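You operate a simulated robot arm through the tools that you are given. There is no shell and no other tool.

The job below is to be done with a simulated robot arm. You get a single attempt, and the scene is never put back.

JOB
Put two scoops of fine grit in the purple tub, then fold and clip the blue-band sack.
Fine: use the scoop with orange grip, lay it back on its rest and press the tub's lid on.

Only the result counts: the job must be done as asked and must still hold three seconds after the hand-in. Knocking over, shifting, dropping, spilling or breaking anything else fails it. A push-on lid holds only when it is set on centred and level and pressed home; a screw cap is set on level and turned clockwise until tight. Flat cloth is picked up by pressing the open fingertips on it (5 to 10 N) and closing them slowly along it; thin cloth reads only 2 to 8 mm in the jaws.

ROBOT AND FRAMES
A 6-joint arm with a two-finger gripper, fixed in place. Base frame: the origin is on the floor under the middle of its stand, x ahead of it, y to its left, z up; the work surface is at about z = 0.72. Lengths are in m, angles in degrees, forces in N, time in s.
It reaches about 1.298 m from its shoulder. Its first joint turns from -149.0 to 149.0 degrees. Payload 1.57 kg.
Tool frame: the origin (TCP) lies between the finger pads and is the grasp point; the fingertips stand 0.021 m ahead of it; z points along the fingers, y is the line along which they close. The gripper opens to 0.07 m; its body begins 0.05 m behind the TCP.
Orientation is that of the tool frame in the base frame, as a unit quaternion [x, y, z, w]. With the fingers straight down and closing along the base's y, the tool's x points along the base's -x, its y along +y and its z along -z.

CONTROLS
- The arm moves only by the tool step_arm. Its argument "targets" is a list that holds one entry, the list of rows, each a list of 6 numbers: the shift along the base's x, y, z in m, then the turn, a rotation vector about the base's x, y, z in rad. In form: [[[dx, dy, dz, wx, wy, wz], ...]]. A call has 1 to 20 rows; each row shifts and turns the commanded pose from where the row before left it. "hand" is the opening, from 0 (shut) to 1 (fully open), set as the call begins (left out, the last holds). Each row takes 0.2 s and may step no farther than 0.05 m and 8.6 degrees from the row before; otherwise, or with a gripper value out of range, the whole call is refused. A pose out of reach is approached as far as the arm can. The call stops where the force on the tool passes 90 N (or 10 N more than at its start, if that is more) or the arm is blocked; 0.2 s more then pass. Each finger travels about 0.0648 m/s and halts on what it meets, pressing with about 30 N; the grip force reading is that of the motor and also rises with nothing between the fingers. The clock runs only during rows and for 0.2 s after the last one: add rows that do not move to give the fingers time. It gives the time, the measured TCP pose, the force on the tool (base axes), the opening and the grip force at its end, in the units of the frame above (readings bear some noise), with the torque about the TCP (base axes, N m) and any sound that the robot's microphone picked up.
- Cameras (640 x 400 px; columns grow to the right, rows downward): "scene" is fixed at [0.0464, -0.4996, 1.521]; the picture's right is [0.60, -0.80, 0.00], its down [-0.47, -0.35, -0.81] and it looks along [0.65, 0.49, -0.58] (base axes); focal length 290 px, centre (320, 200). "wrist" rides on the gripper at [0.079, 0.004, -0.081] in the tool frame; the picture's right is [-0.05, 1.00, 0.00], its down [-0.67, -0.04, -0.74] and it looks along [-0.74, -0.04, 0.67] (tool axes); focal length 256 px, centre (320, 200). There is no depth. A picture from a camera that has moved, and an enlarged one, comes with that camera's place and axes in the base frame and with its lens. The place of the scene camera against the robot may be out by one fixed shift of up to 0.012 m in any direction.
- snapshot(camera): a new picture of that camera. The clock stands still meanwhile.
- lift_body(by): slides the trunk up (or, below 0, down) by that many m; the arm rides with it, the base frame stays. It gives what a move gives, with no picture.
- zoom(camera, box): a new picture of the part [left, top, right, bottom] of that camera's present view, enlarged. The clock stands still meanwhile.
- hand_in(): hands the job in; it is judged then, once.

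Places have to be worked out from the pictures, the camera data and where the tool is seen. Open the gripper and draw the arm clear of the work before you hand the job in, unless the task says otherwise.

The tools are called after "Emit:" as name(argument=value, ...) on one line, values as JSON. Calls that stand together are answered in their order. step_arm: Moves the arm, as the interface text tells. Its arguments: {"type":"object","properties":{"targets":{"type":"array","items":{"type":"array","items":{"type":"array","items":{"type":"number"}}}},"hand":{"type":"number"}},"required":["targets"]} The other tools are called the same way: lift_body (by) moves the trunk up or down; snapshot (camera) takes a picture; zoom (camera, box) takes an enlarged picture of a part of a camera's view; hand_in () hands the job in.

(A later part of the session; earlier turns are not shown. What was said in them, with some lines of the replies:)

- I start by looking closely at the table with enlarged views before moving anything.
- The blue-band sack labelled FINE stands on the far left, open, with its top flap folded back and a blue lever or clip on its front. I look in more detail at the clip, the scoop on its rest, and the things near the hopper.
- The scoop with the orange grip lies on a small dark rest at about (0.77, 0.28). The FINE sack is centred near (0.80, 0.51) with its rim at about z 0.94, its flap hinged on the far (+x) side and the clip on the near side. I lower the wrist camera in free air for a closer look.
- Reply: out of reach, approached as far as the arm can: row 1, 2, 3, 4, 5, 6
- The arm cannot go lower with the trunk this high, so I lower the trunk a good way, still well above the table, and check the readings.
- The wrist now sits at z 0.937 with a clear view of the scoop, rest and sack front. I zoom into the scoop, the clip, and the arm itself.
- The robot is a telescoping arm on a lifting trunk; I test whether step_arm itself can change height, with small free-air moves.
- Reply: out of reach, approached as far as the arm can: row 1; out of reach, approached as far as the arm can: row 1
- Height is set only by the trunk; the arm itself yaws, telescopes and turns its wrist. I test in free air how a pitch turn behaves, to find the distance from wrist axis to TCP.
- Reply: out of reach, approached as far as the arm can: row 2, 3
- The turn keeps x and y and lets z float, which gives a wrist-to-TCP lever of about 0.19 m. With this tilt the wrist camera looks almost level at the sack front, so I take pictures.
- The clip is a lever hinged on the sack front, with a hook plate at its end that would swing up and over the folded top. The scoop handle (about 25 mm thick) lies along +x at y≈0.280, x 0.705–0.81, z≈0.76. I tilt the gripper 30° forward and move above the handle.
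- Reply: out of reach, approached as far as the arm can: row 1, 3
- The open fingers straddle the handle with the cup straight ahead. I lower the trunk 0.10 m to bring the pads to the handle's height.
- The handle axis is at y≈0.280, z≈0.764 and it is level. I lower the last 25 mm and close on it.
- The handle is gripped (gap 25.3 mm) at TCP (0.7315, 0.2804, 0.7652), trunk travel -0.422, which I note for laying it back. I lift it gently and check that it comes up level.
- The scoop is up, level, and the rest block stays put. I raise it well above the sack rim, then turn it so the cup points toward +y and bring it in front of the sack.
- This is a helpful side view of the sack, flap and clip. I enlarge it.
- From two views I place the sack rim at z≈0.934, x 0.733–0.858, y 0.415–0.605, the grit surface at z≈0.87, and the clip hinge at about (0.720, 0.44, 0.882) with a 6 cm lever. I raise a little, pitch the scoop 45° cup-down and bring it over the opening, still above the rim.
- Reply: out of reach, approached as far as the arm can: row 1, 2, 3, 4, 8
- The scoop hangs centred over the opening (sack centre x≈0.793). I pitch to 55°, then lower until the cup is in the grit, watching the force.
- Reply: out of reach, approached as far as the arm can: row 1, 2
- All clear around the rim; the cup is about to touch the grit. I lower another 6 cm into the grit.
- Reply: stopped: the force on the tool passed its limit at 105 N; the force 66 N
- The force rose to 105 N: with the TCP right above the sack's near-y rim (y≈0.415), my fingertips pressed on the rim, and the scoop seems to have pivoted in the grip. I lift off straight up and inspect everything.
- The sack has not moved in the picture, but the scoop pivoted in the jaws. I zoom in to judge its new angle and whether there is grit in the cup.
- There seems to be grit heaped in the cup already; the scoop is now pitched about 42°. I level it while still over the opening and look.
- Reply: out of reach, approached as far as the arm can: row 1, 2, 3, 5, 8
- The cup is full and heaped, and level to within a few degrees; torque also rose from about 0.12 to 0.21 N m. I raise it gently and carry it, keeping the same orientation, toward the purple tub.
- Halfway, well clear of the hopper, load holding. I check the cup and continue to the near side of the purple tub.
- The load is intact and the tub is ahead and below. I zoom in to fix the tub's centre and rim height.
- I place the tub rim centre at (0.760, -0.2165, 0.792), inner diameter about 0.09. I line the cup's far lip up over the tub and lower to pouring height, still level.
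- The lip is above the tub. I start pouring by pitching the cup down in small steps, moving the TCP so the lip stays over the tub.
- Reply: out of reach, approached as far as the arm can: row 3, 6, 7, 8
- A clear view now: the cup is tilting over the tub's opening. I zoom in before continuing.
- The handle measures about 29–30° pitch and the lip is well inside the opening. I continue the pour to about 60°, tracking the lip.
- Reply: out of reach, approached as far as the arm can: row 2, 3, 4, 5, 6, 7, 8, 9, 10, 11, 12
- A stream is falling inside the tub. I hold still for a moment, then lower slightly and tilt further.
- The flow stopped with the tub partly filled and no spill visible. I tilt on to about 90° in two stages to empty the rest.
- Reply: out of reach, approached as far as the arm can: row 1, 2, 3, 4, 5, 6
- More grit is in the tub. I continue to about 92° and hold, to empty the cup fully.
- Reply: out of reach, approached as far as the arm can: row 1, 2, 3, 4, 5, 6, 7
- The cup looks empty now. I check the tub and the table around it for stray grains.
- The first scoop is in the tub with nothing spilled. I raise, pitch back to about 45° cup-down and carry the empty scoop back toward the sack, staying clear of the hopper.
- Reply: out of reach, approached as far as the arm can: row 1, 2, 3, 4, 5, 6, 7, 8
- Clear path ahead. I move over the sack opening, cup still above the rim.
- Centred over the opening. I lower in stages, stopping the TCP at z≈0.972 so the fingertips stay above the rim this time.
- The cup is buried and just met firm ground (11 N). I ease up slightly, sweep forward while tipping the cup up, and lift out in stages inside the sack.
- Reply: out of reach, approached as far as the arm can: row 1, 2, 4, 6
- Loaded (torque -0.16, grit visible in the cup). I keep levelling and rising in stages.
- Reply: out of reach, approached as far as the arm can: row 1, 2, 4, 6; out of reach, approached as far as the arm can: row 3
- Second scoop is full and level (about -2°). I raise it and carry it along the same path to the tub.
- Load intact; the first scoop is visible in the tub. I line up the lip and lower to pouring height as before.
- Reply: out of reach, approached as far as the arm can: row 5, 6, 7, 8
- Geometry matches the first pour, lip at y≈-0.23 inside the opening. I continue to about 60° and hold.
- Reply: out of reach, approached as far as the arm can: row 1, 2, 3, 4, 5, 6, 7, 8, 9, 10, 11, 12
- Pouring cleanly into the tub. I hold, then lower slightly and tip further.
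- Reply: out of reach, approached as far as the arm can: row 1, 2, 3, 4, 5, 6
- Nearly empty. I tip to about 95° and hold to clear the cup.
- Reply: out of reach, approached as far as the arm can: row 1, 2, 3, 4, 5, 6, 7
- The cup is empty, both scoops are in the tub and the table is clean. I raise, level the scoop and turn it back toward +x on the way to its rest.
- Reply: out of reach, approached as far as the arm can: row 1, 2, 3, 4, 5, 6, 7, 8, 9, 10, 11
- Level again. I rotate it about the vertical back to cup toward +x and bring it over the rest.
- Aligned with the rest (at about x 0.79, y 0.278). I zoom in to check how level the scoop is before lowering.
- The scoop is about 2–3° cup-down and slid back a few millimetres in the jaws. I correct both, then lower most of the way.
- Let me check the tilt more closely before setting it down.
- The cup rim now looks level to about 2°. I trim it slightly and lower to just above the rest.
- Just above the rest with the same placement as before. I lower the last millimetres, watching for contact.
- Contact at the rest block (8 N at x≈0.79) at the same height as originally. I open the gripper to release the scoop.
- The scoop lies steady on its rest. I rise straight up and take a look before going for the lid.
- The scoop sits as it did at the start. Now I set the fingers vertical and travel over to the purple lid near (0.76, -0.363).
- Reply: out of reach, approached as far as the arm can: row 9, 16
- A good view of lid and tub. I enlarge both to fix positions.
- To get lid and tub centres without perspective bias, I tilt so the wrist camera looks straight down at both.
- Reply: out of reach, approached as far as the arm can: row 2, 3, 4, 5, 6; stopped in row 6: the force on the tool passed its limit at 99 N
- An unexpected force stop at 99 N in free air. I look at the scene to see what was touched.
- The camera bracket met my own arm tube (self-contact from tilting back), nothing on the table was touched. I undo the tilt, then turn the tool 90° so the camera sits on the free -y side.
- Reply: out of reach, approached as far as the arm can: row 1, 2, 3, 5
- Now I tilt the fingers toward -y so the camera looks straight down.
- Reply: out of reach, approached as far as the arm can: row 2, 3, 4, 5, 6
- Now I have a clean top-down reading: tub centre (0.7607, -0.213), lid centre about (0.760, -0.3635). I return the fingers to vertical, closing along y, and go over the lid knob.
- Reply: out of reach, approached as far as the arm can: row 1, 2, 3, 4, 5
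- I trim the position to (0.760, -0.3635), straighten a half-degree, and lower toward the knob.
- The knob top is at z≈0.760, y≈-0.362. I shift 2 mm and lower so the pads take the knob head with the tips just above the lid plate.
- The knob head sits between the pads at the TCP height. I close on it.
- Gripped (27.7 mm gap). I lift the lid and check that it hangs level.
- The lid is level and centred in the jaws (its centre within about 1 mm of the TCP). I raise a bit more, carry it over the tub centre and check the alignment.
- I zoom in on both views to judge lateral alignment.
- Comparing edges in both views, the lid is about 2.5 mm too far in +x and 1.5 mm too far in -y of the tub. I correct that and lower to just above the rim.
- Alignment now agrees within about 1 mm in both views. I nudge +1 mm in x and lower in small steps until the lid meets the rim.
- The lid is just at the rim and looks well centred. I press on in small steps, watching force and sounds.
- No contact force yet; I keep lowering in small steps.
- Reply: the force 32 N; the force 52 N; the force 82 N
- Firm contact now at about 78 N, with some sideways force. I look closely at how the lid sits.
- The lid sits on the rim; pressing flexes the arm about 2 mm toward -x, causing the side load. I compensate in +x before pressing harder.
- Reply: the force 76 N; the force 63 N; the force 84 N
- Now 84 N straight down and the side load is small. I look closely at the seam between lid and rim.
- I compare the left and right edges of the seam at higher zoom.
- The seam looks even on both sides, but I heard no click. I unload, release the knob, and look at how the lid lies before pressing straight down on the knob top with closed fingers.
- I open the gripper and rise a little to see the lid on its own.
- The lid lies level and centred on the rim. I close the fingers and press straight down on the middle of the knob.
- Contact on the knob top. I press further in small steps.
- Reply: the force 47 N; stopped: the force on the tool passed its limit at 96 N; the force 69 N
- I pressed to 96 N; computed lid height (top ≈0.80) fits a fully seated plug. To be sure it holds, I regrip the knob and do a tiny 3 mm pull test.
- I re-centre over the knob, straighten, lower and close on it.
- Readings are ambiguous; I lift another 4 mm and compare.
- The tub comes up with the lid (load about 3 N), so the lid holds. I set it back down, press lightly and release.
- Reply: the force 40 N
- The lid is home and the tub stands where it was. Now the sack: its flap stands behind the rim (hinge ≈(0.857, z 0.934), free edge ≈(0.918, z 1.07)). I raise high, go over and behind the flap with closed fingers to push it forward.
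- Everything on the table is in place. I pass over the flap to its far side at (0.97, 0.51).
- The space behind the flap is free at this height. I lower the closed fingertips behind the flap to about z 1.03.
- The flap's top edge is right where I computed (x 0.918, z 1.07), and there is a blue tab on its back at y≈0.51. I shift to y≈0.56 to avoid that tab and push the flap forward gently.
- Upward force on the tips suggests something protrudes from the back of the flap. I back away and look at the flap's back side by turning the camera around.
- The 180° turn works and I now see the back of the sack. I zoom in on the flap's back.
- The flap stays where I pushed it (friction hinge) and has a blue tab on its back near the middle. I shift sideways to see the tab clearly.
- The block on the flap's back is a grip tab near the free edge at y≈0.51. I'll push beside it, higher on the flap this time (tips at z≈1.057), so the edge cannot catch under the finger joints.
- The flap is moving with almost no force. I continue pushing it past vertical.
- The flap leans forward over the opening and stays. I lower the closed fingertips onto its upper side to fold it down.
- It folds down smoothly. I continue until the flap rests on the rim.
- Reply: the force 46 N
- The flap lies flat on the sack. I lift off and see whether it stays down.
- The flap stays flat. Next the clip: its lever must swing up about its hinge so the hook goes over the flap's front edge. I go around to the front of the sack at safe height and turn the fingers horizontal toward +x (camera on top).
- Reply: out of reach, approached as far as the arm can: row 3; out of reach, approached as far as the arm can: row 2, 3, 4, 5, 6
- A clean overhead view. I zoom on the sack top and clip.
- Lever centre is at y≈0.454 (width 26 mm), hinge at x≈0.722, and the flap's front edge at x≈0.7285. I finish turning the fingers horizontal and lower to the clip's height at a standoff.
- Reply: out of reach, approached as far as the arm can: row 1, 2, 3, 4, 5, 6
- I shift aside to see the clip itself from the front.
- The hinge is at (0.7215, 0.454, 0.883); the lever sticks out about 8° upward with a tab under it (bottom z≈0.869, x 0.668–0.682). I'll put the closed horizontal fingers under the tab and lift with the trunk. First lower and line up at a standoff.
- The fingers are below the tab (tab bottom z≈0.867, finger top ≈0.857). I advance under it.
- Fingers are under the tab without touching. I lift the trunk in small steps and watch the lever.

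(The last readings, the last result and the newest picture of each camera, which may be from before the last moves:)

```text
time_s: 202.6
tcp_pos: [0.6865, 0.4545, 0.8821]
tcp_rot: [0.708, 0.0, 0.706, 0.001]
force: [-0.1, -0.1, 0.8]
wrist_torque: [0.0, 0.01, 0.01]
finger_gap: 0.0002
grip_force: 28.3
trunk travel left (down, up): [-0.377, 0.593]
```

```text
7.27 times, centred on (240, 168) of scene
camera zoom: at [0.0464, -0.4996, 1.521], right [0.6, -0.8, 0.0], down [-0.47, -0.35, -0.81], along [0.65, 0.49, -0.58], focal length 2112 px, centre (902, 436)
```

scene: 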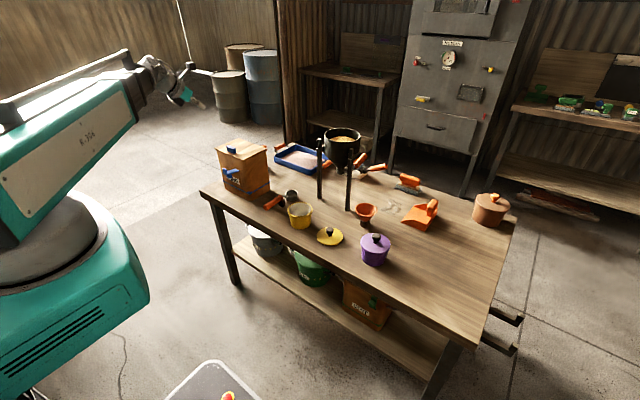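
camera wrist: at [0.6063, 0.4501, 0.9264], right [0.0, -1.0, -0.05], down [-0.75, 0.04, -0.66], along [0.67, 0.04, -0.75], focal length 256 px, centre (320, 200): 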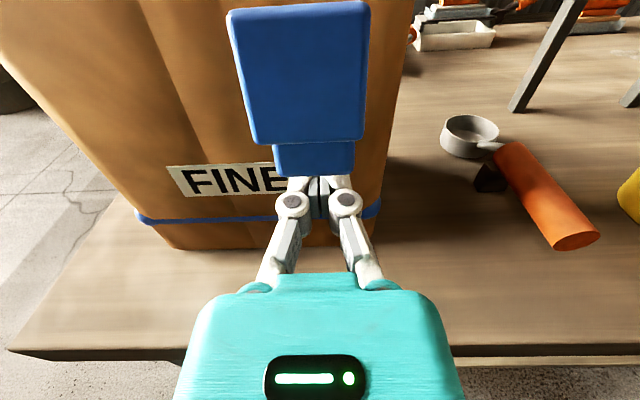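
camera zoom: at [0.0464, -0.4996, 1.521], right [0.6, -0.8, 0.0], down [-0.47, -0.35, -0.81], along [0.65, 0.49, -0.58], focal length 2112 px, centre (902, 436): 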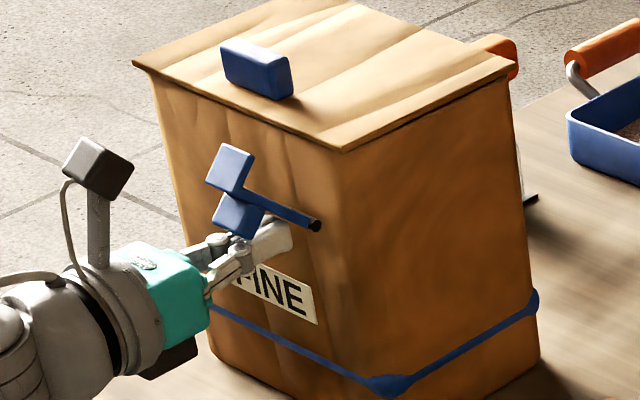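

The lever swings up freely. I continue lifting.

Emit:
lift_body(by=0.013)

Emit:
zoom(camera="scene", box=[210, 140, 270, 195])

Emit:
lift_body(by=0.01)

Emit:
zoom(camera="scene", box=[210, 140, 270, 195])

```text
time_s: 203.2
tcp_pos: [0.6874, 0.4544, 0.8942]
tcp_rot: [0.708, 0.0, 0.706, 0.001]
force: [0.0, 0.4, 0.1]
wrist_torque: [-0.02, 0.0, 0.02]
finger_gap: 0.0
grip_force: 28.5
trunk travel left (down, up): [-0.39, 0.58]
```

```text
7.27 times, centred on (240, 168) of scene
camera zoom: at [0.0464, -0.4996, 1.521], right [0.6, -0.8, 0.0], down [-0.47, -0.35, -0.81], along [0.65, 0.49, -0.58], focal length 2112 px, centre (902, 436)
```

zoom: 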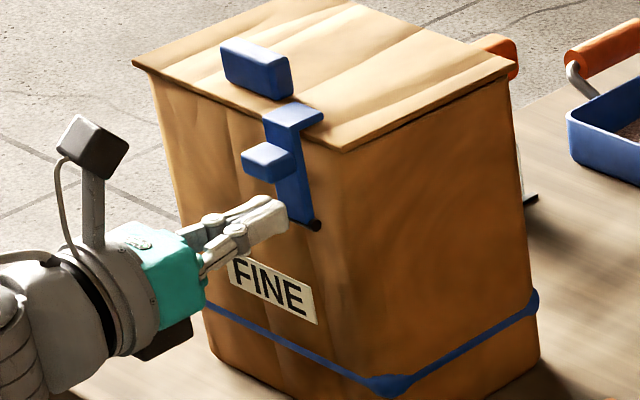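

```text
time_s: 203.8
tcp_pos: [0.6884, 0.4546, 0.9049]
tcp_rot: [0.708, 0.0, 0.706, 0.001]
force: [0.4, 0.6, 0.1]
wrist_torque: [0.01, -0.01, -0.01]
finger_gap: 0.0001
grip_force: 28.9
trunk travel left (down, up): [-0.4, 0.57]
```

```text
7.27 times, centred on (240, 168) of scene
camera zoom: at [0.0464, -0.4996, 1.521], right [0.6, -0.8, 0.0], down [-0.47, -0.35, -0.81], along [0.65, 0.49, -0.58], focal length 2112 px, centre (902, 436)
```

zoom: 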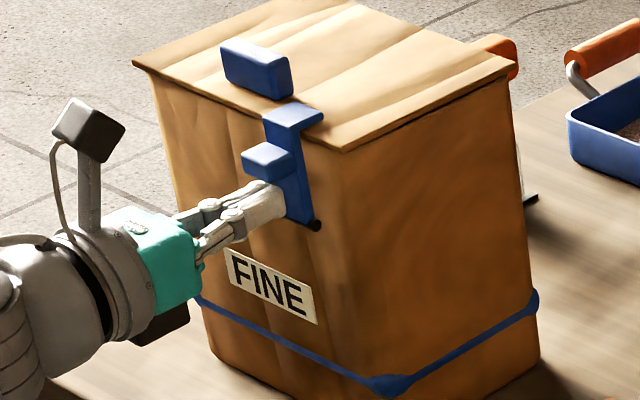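

The hook has swung over the flap's front edge. I back off a little and inspect closely.

Emit:
step_arm(targets=[[[-0.015, 0, 0, 0, 0, 0], [-0.02, 0, 0, 0, 0, 0], [-0.02, 0, 0, 0, 0, 0], [0, 0, 0, 0, 0, 0]]])

Emit:
zoom(camera="scene", box=[230, 140, 265, 175])

Emit:
snapshot(camera="wrist")

```text
time_s: 204.8
tcp_pos: [0.6318, 0.4548, 0.905]
tcp_rot: [0.708, 0.0, 0.706, 0.0]
force: [-0.4, 1.0, 0.8]
wrist_torque: [0.0, 0.01, -0.02]
finger_gap: 0.0002
grip_force: 28.6
trunk travel left (down, up): [-0.4, 0.57]
```

```text
11.43 times, centred on (248, 158) of scene
camera zoom: at [0.0464, -0.4996, 1.521], right [0.6, -0.8, 0.0], down [-0.47, -0.35, -0.81], along [0.65, 0.49, -0.58], focal length 3319 px, centre (1149, 686)
```

zoom: 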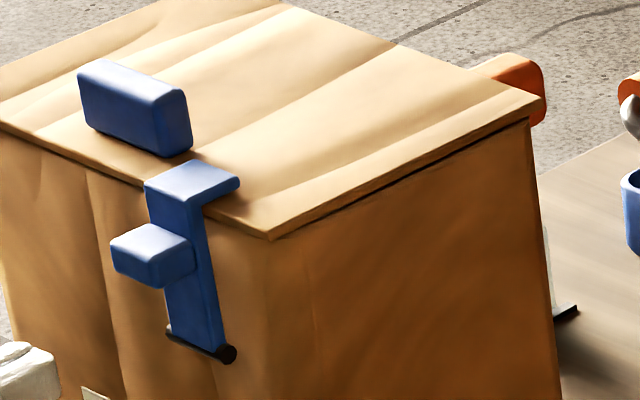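

```text
taken
camera wrist: at [0.551, 0.4506, 0.9844], right [0.0, -1.0, -0.05], down [-0.75, 0.04, -0.66], along [0.67, 0.04, -0.75], focal length 256 px, centre (320, 200)
```

wrist: 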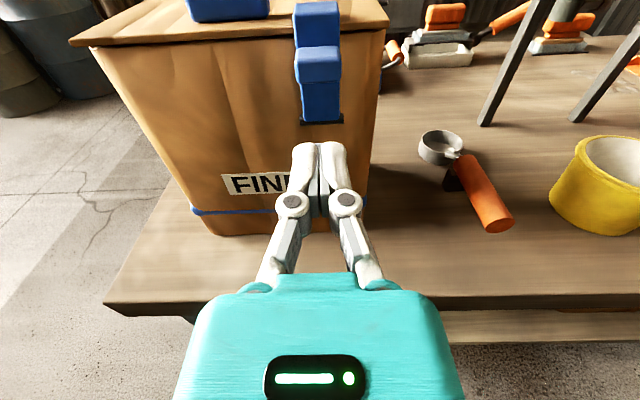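

The lever stands upright with the hook over the flap edge. To seat it, I raise to the tab's height and press it gently toward the sack, keeping the force small.

Emit:
lift_body(by=0.022)

Emit:
step_arm(targets=[[[0.015, 0, 0, 0, 0, 0], [0.015, 0, 0, 0, 0, 0], [0.01, 0, 0, 0, 0, 0], [0.004, 0, 0, 0, 0, 0]]])

Emit:
zoom(camera="scene", box=[215, 135, 275, 190])

Emit:
snapshot(camera="wrist")

```text
time_s: 205.5
tcp_pos: [0.633, 0.4552, 0.9272]
tcp_rot: [0.709, 0.0, 0.706, 0.0]
force: [0.5, -0.1, -0.3]
wrist_torque: [0.02, 0.03, -0.03]
finger_gap: 0.0001
grip_force: 28.3
trunk travel left (down, up): [-0.422, 0.548]
```

```text
time_s: 206.5
tcp_pos: [0.6773, 0.4548, 0.927]
tcp_rot: [0.708, 0.001, 0.706, 0.0]
force: [0.0, 0.6, -0.3]
wrist_torque: [-0.02, 0.03, 0.01]
finger_gap: 0.0
grip_force: 28.6
trunk travel left (down, up): [-0.422, 0.548]
```

```text
7.27 times, centred on (245, 162) of scene
camera zoom: at [0.0464, -0.4996, 1.521], right [0.6, -0.8, 0.0], down [-0.47, -0.35, -0.81], along [0.65, 0.49, -0.58], focal length 2112 px, centre (866, 473)
```

zoom: 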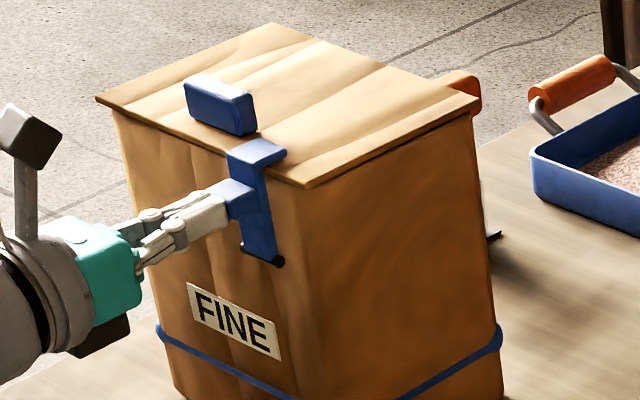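

```text
taken
camera wrist: at [0.5951, 0.4501, 1.0064], right [0.0, -1.0, -0.05], down [-0.75, 0.04, -0.66], along [0.67, 0.04, -0.75], focal length 256 px, centre (320, 200)
```

wrist: 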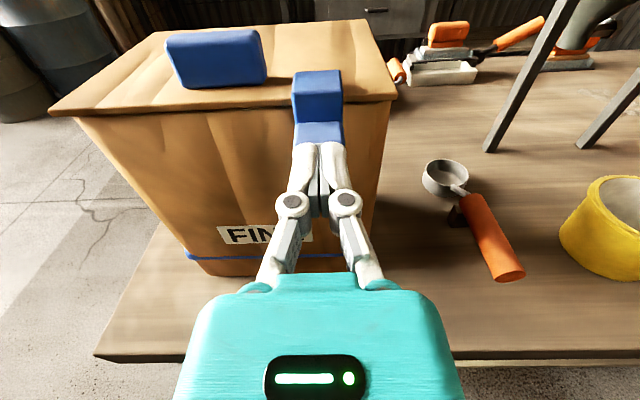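

Nearly touching the tab. I advance in 2 mm steps, stopping at a few newtons.

Emit:
step_arm(targets=[[[0.002, 0, 0, 0, 0, 0], [0.002, 0, 0, 0, 0, 0]]])

Emit:
step_arm(targets=[[[0.002, 0, 0, 0, 0, 0]]])

Emit:
step_arm(targets=[[[0.001, 0, 0, 0, 0, 0]]])

```text
time_s: 207.1
tcp_pos: [0.6786, 0.4544, 0.9282]
tcp_rot: [0.707, 0.0, 0.707, 0.0]
force: [-13.6, -2.0, -1.1]
wrist_torque: [-0.01, 0.04, 0.0]
finger_gap: 0.0061
grip_force: 29.1
trunk travel left (down, up): [-0.422, 0.548]
```

```text
time_s: 207.5
tcp_pos: [0.6809, 0.454, 0.9283]
tcp_rot: [0.708, -0.001, 0.706, 0.001]
force: [-17.9, -4.8, 2.3]
wrist_torque: [-0.01, 0.0, -0.01]
finger_gap: 0.0
grip_force: 28.1
trunk travel left (down, up): [-0.422, 0.548]
```

```text
time_s: 207.9
tcp_pos: [0.6811, 0.4534, 0.9266]
tcp_rot: [0.707, 0.0, 0.707, 0.0]
force: [-15.6, -6.4, 3.3]
wrist_torque: [0.02, -0.02, 0.02]
finger_gap: 0.0
grip_force: 28.7
trunk travel left (down, up): [-0.422, 0.548]
```

That is firm contact (about 15 N); I stop there, back off, and check that the sack has not shifted and the clip holds.

Emit:
step_arm(targets=[[[-0.015, 0, 0, 0, 0, 0], [-0.03, 0, 0, 0, 0, 0], [-0.04, 0, 0, 0, 0, 0], [-0.04, 0, 0, 0, 0, 0], [0, 0, 0, 0, 0, 0]]])

Emit:
zoom(camera="scene", box=[230, 140, 265, 175])

Emit:
zoom(camera="scene", box=[210, 130, 290, 200])

Emit:
snapshot(camera="wrist")

```text
time_s: 209.1
tcp_pos: [0.5575, 0.4563, 0.9277]
tcp_rot: [0.707, 0.0, 0.707, 0.0]
force: [-0.5, -0.1, -0.1]
wrist_torque: [0.0, 0.0, 0.01]
finger_gap: 0.0002
grip_force: 28.5
trunk travel left (down, up): [-0.422, 0.548]
```

```text
11.43 times, centred on (248, 158) of scene
camera zoom: at [0.0464, -0.4996, 1.521], right [0.6, -0.8, 0.0], down [-0.47, -0.35, -0.81], along [0.65, 0.49, -0.58], focal length 3319 px, centre (1149, 686)
```

zoom: 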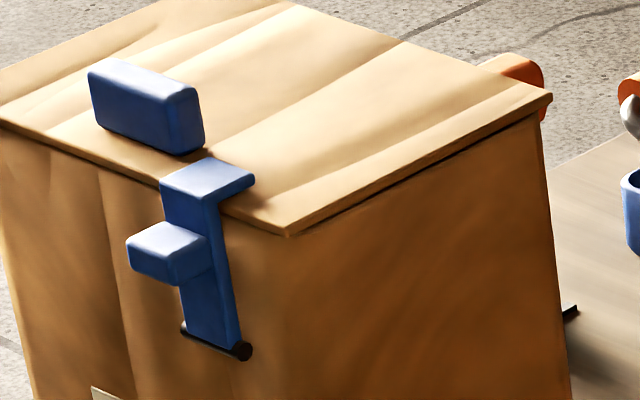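

```text
5.71 times, centred on (250, 165) of scene
camera zoom: at [0.0464, -0.4996, 1.521], right [0.6, -0.8, 0.0], down [-0.47, -0.35, -0.81], along [0.65, 0.49, -0.58], focal length 1660 px, centre (720, 400)
```

zoom: 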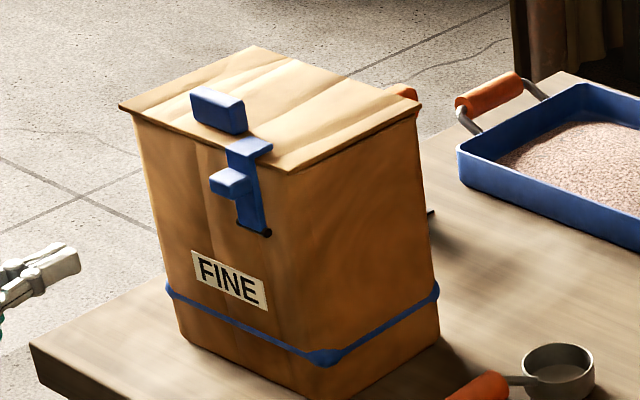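

```text
taken
camera wrist: at [0.4757, 0.4511, 1.0066], right [0.0, -1.0, -0.05], down [-0.75, 0.04, -0.67], along [0.67, 0.04, -0.74], focal length 256 px, centre (320, 200)
```

wrist: 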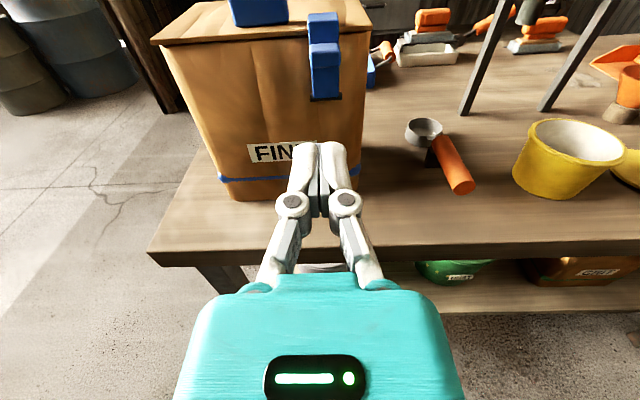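

The lever snapped over into its closed stop with the hook on the flap, and the flap is flat (front z≈0.940, rear ≈0.944). The push slid the sack only about 5 mm; nothing else was touched. I open the gripper, raise the arm clear and check the whole scene.

Emit:
step_arm(targets=[[[-0.02, 0, 0, 0, 0, 0], [0, 0, 0, 0, 0, 0], [0, 0, 0, 0, 0, 0]]], hand=1)

Emit:
lift_body(by=0.3)

Emit:
snapshot(camera="scene")

Emit:
snapshot(camera="wrist")

Emit:
zoom(camera="scene", box=[200, 120, 360, 220])

Emit:
zoom(camera="scene", box=[280, 170, 440, 290])

```text
time_s: 209.9
tcp_pos: [0.5384, 0.4548, 0.9264]
tcp_rot: [0.707, 0.0, 0.707, 0.0]
force: [-0.4, 0.8, -0.8]
wrist_torque: [-0.01, -0.01, -0.02]
finger_gap: 0.0695
grip_force: 0.0
trunk travel left (down, up): [-0.422, 0.548]
```

```text
time_s: 212.9
tcp_pos: [0.5375, 0.4556, 1.2281]
tcp_rot: [0.707, 0.0, 0.707, 0.0]
force: [-0.7, 0.5, -0.8]
wrist_torque: [0.04, 0.01, 0.01]
finger_gap: 0.0701
grip_force: 0.0
trunk travel left (down, up): [-0.722, 0.248]
```

```text
taken
```

scene: 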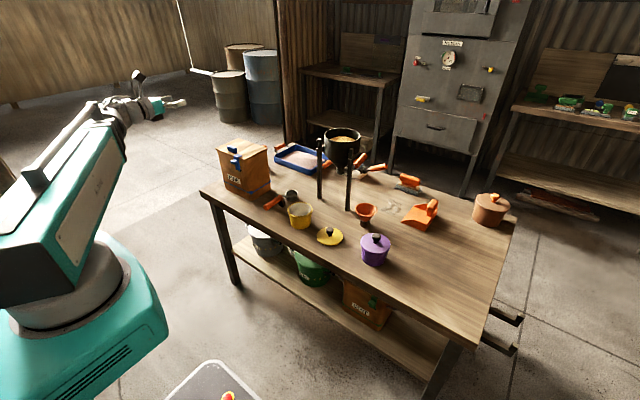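

```text
taken
camera wrist: at [0.4565, 0.4511, 1.3066], right [0.0, -1.0, -0.05], down [-0.75, 0.04, -0.67], along [0.67, 0.04, -0.74], focal length 256 px, centre (320, 200)
```

wrist: 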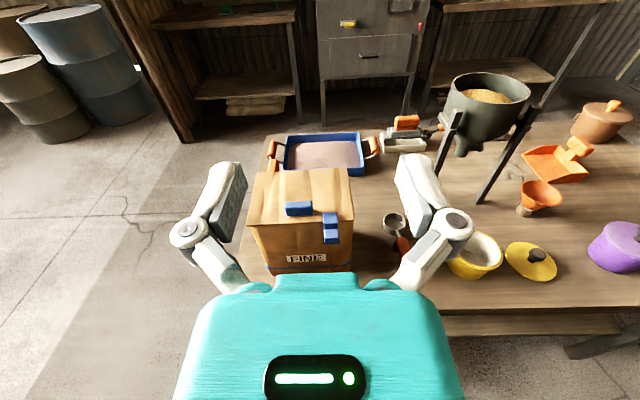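

```text
4.00 times, centred on (280, 170) of scene
camera zoom: at [0.0464, -0.4996, 1.521], right [0.6, -0.8, 0.0], down [-0.47, -0.35, -0.81], along [0.65, 0.49, -0.58], focal length 1162 px, centre (480, 320)
```

zoom: 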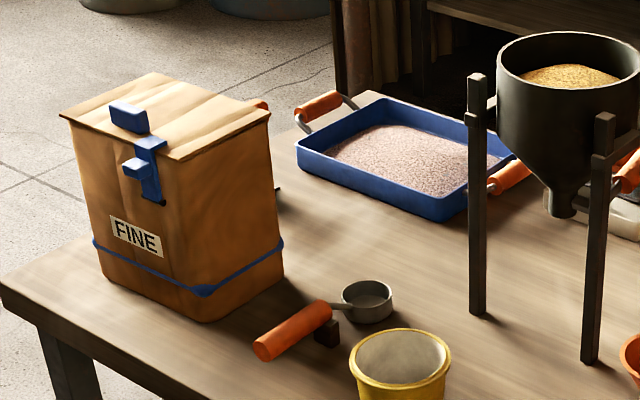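

```text
3.33 times, centred on (360, 230) of scene
camera zoom: at [0.0464, -0.4996, 1.521], right [0.6, -0.8, 0.0], down [-0.47, -0.35, -0.81], along [0.65, 0.49, -0.58], focal length 968 px, centre (187, 100)
```

zoom: 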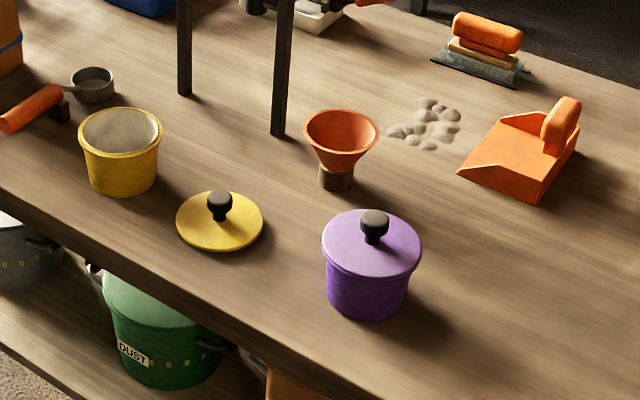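

Final check: both scoops are in the purple tub under its pressed lid, the scoop is on its rest, the sack is folded and clipped, nothing is spilled or knocked over, and the open gripper is clear. I hand the job in.

Emit:
hand_in()

```text
The job is handed in.
```

I finished the job and handed it in. No result has come back, so what follows is what I saw and measured.

- **Fine grit:** two full, heaped scoops from the FINE sack went into the purple tub. I saw nothing spilled.
- **Lid:** I pressed it on with up to 96 N but heard no click. In a pull test of a few millimetres, the tub lifted along with the lid. I set it back down and pressed it lightly again.
- **Scoop:** it is back on its rest, in the same place and at the same height as at the start.
- **Sack:** the flap lies flat and the clip's lever snapped upright, with its hook over the flap's front edge.

Three things went less cleanly:

- **Rim press:** on the first scoop, my fingertips pressed on the sack's rim and the force peaked at 105 N. In the pictures the sack had not moved.
- **Sack slide:** while I was seating the clip, a push of about 15–18 N slid the sack roughly 5 mm. I left it there, because pushing it back risked more movement.
- **Self-contact:** while I was getting a top-down view of the lid, the wrist camera bracket appears to have hit the robot's own arm. The force stop tripped at 99 N, and nothing on the table was touched.

The gripper was open and the arm clear of the work when I handed in.
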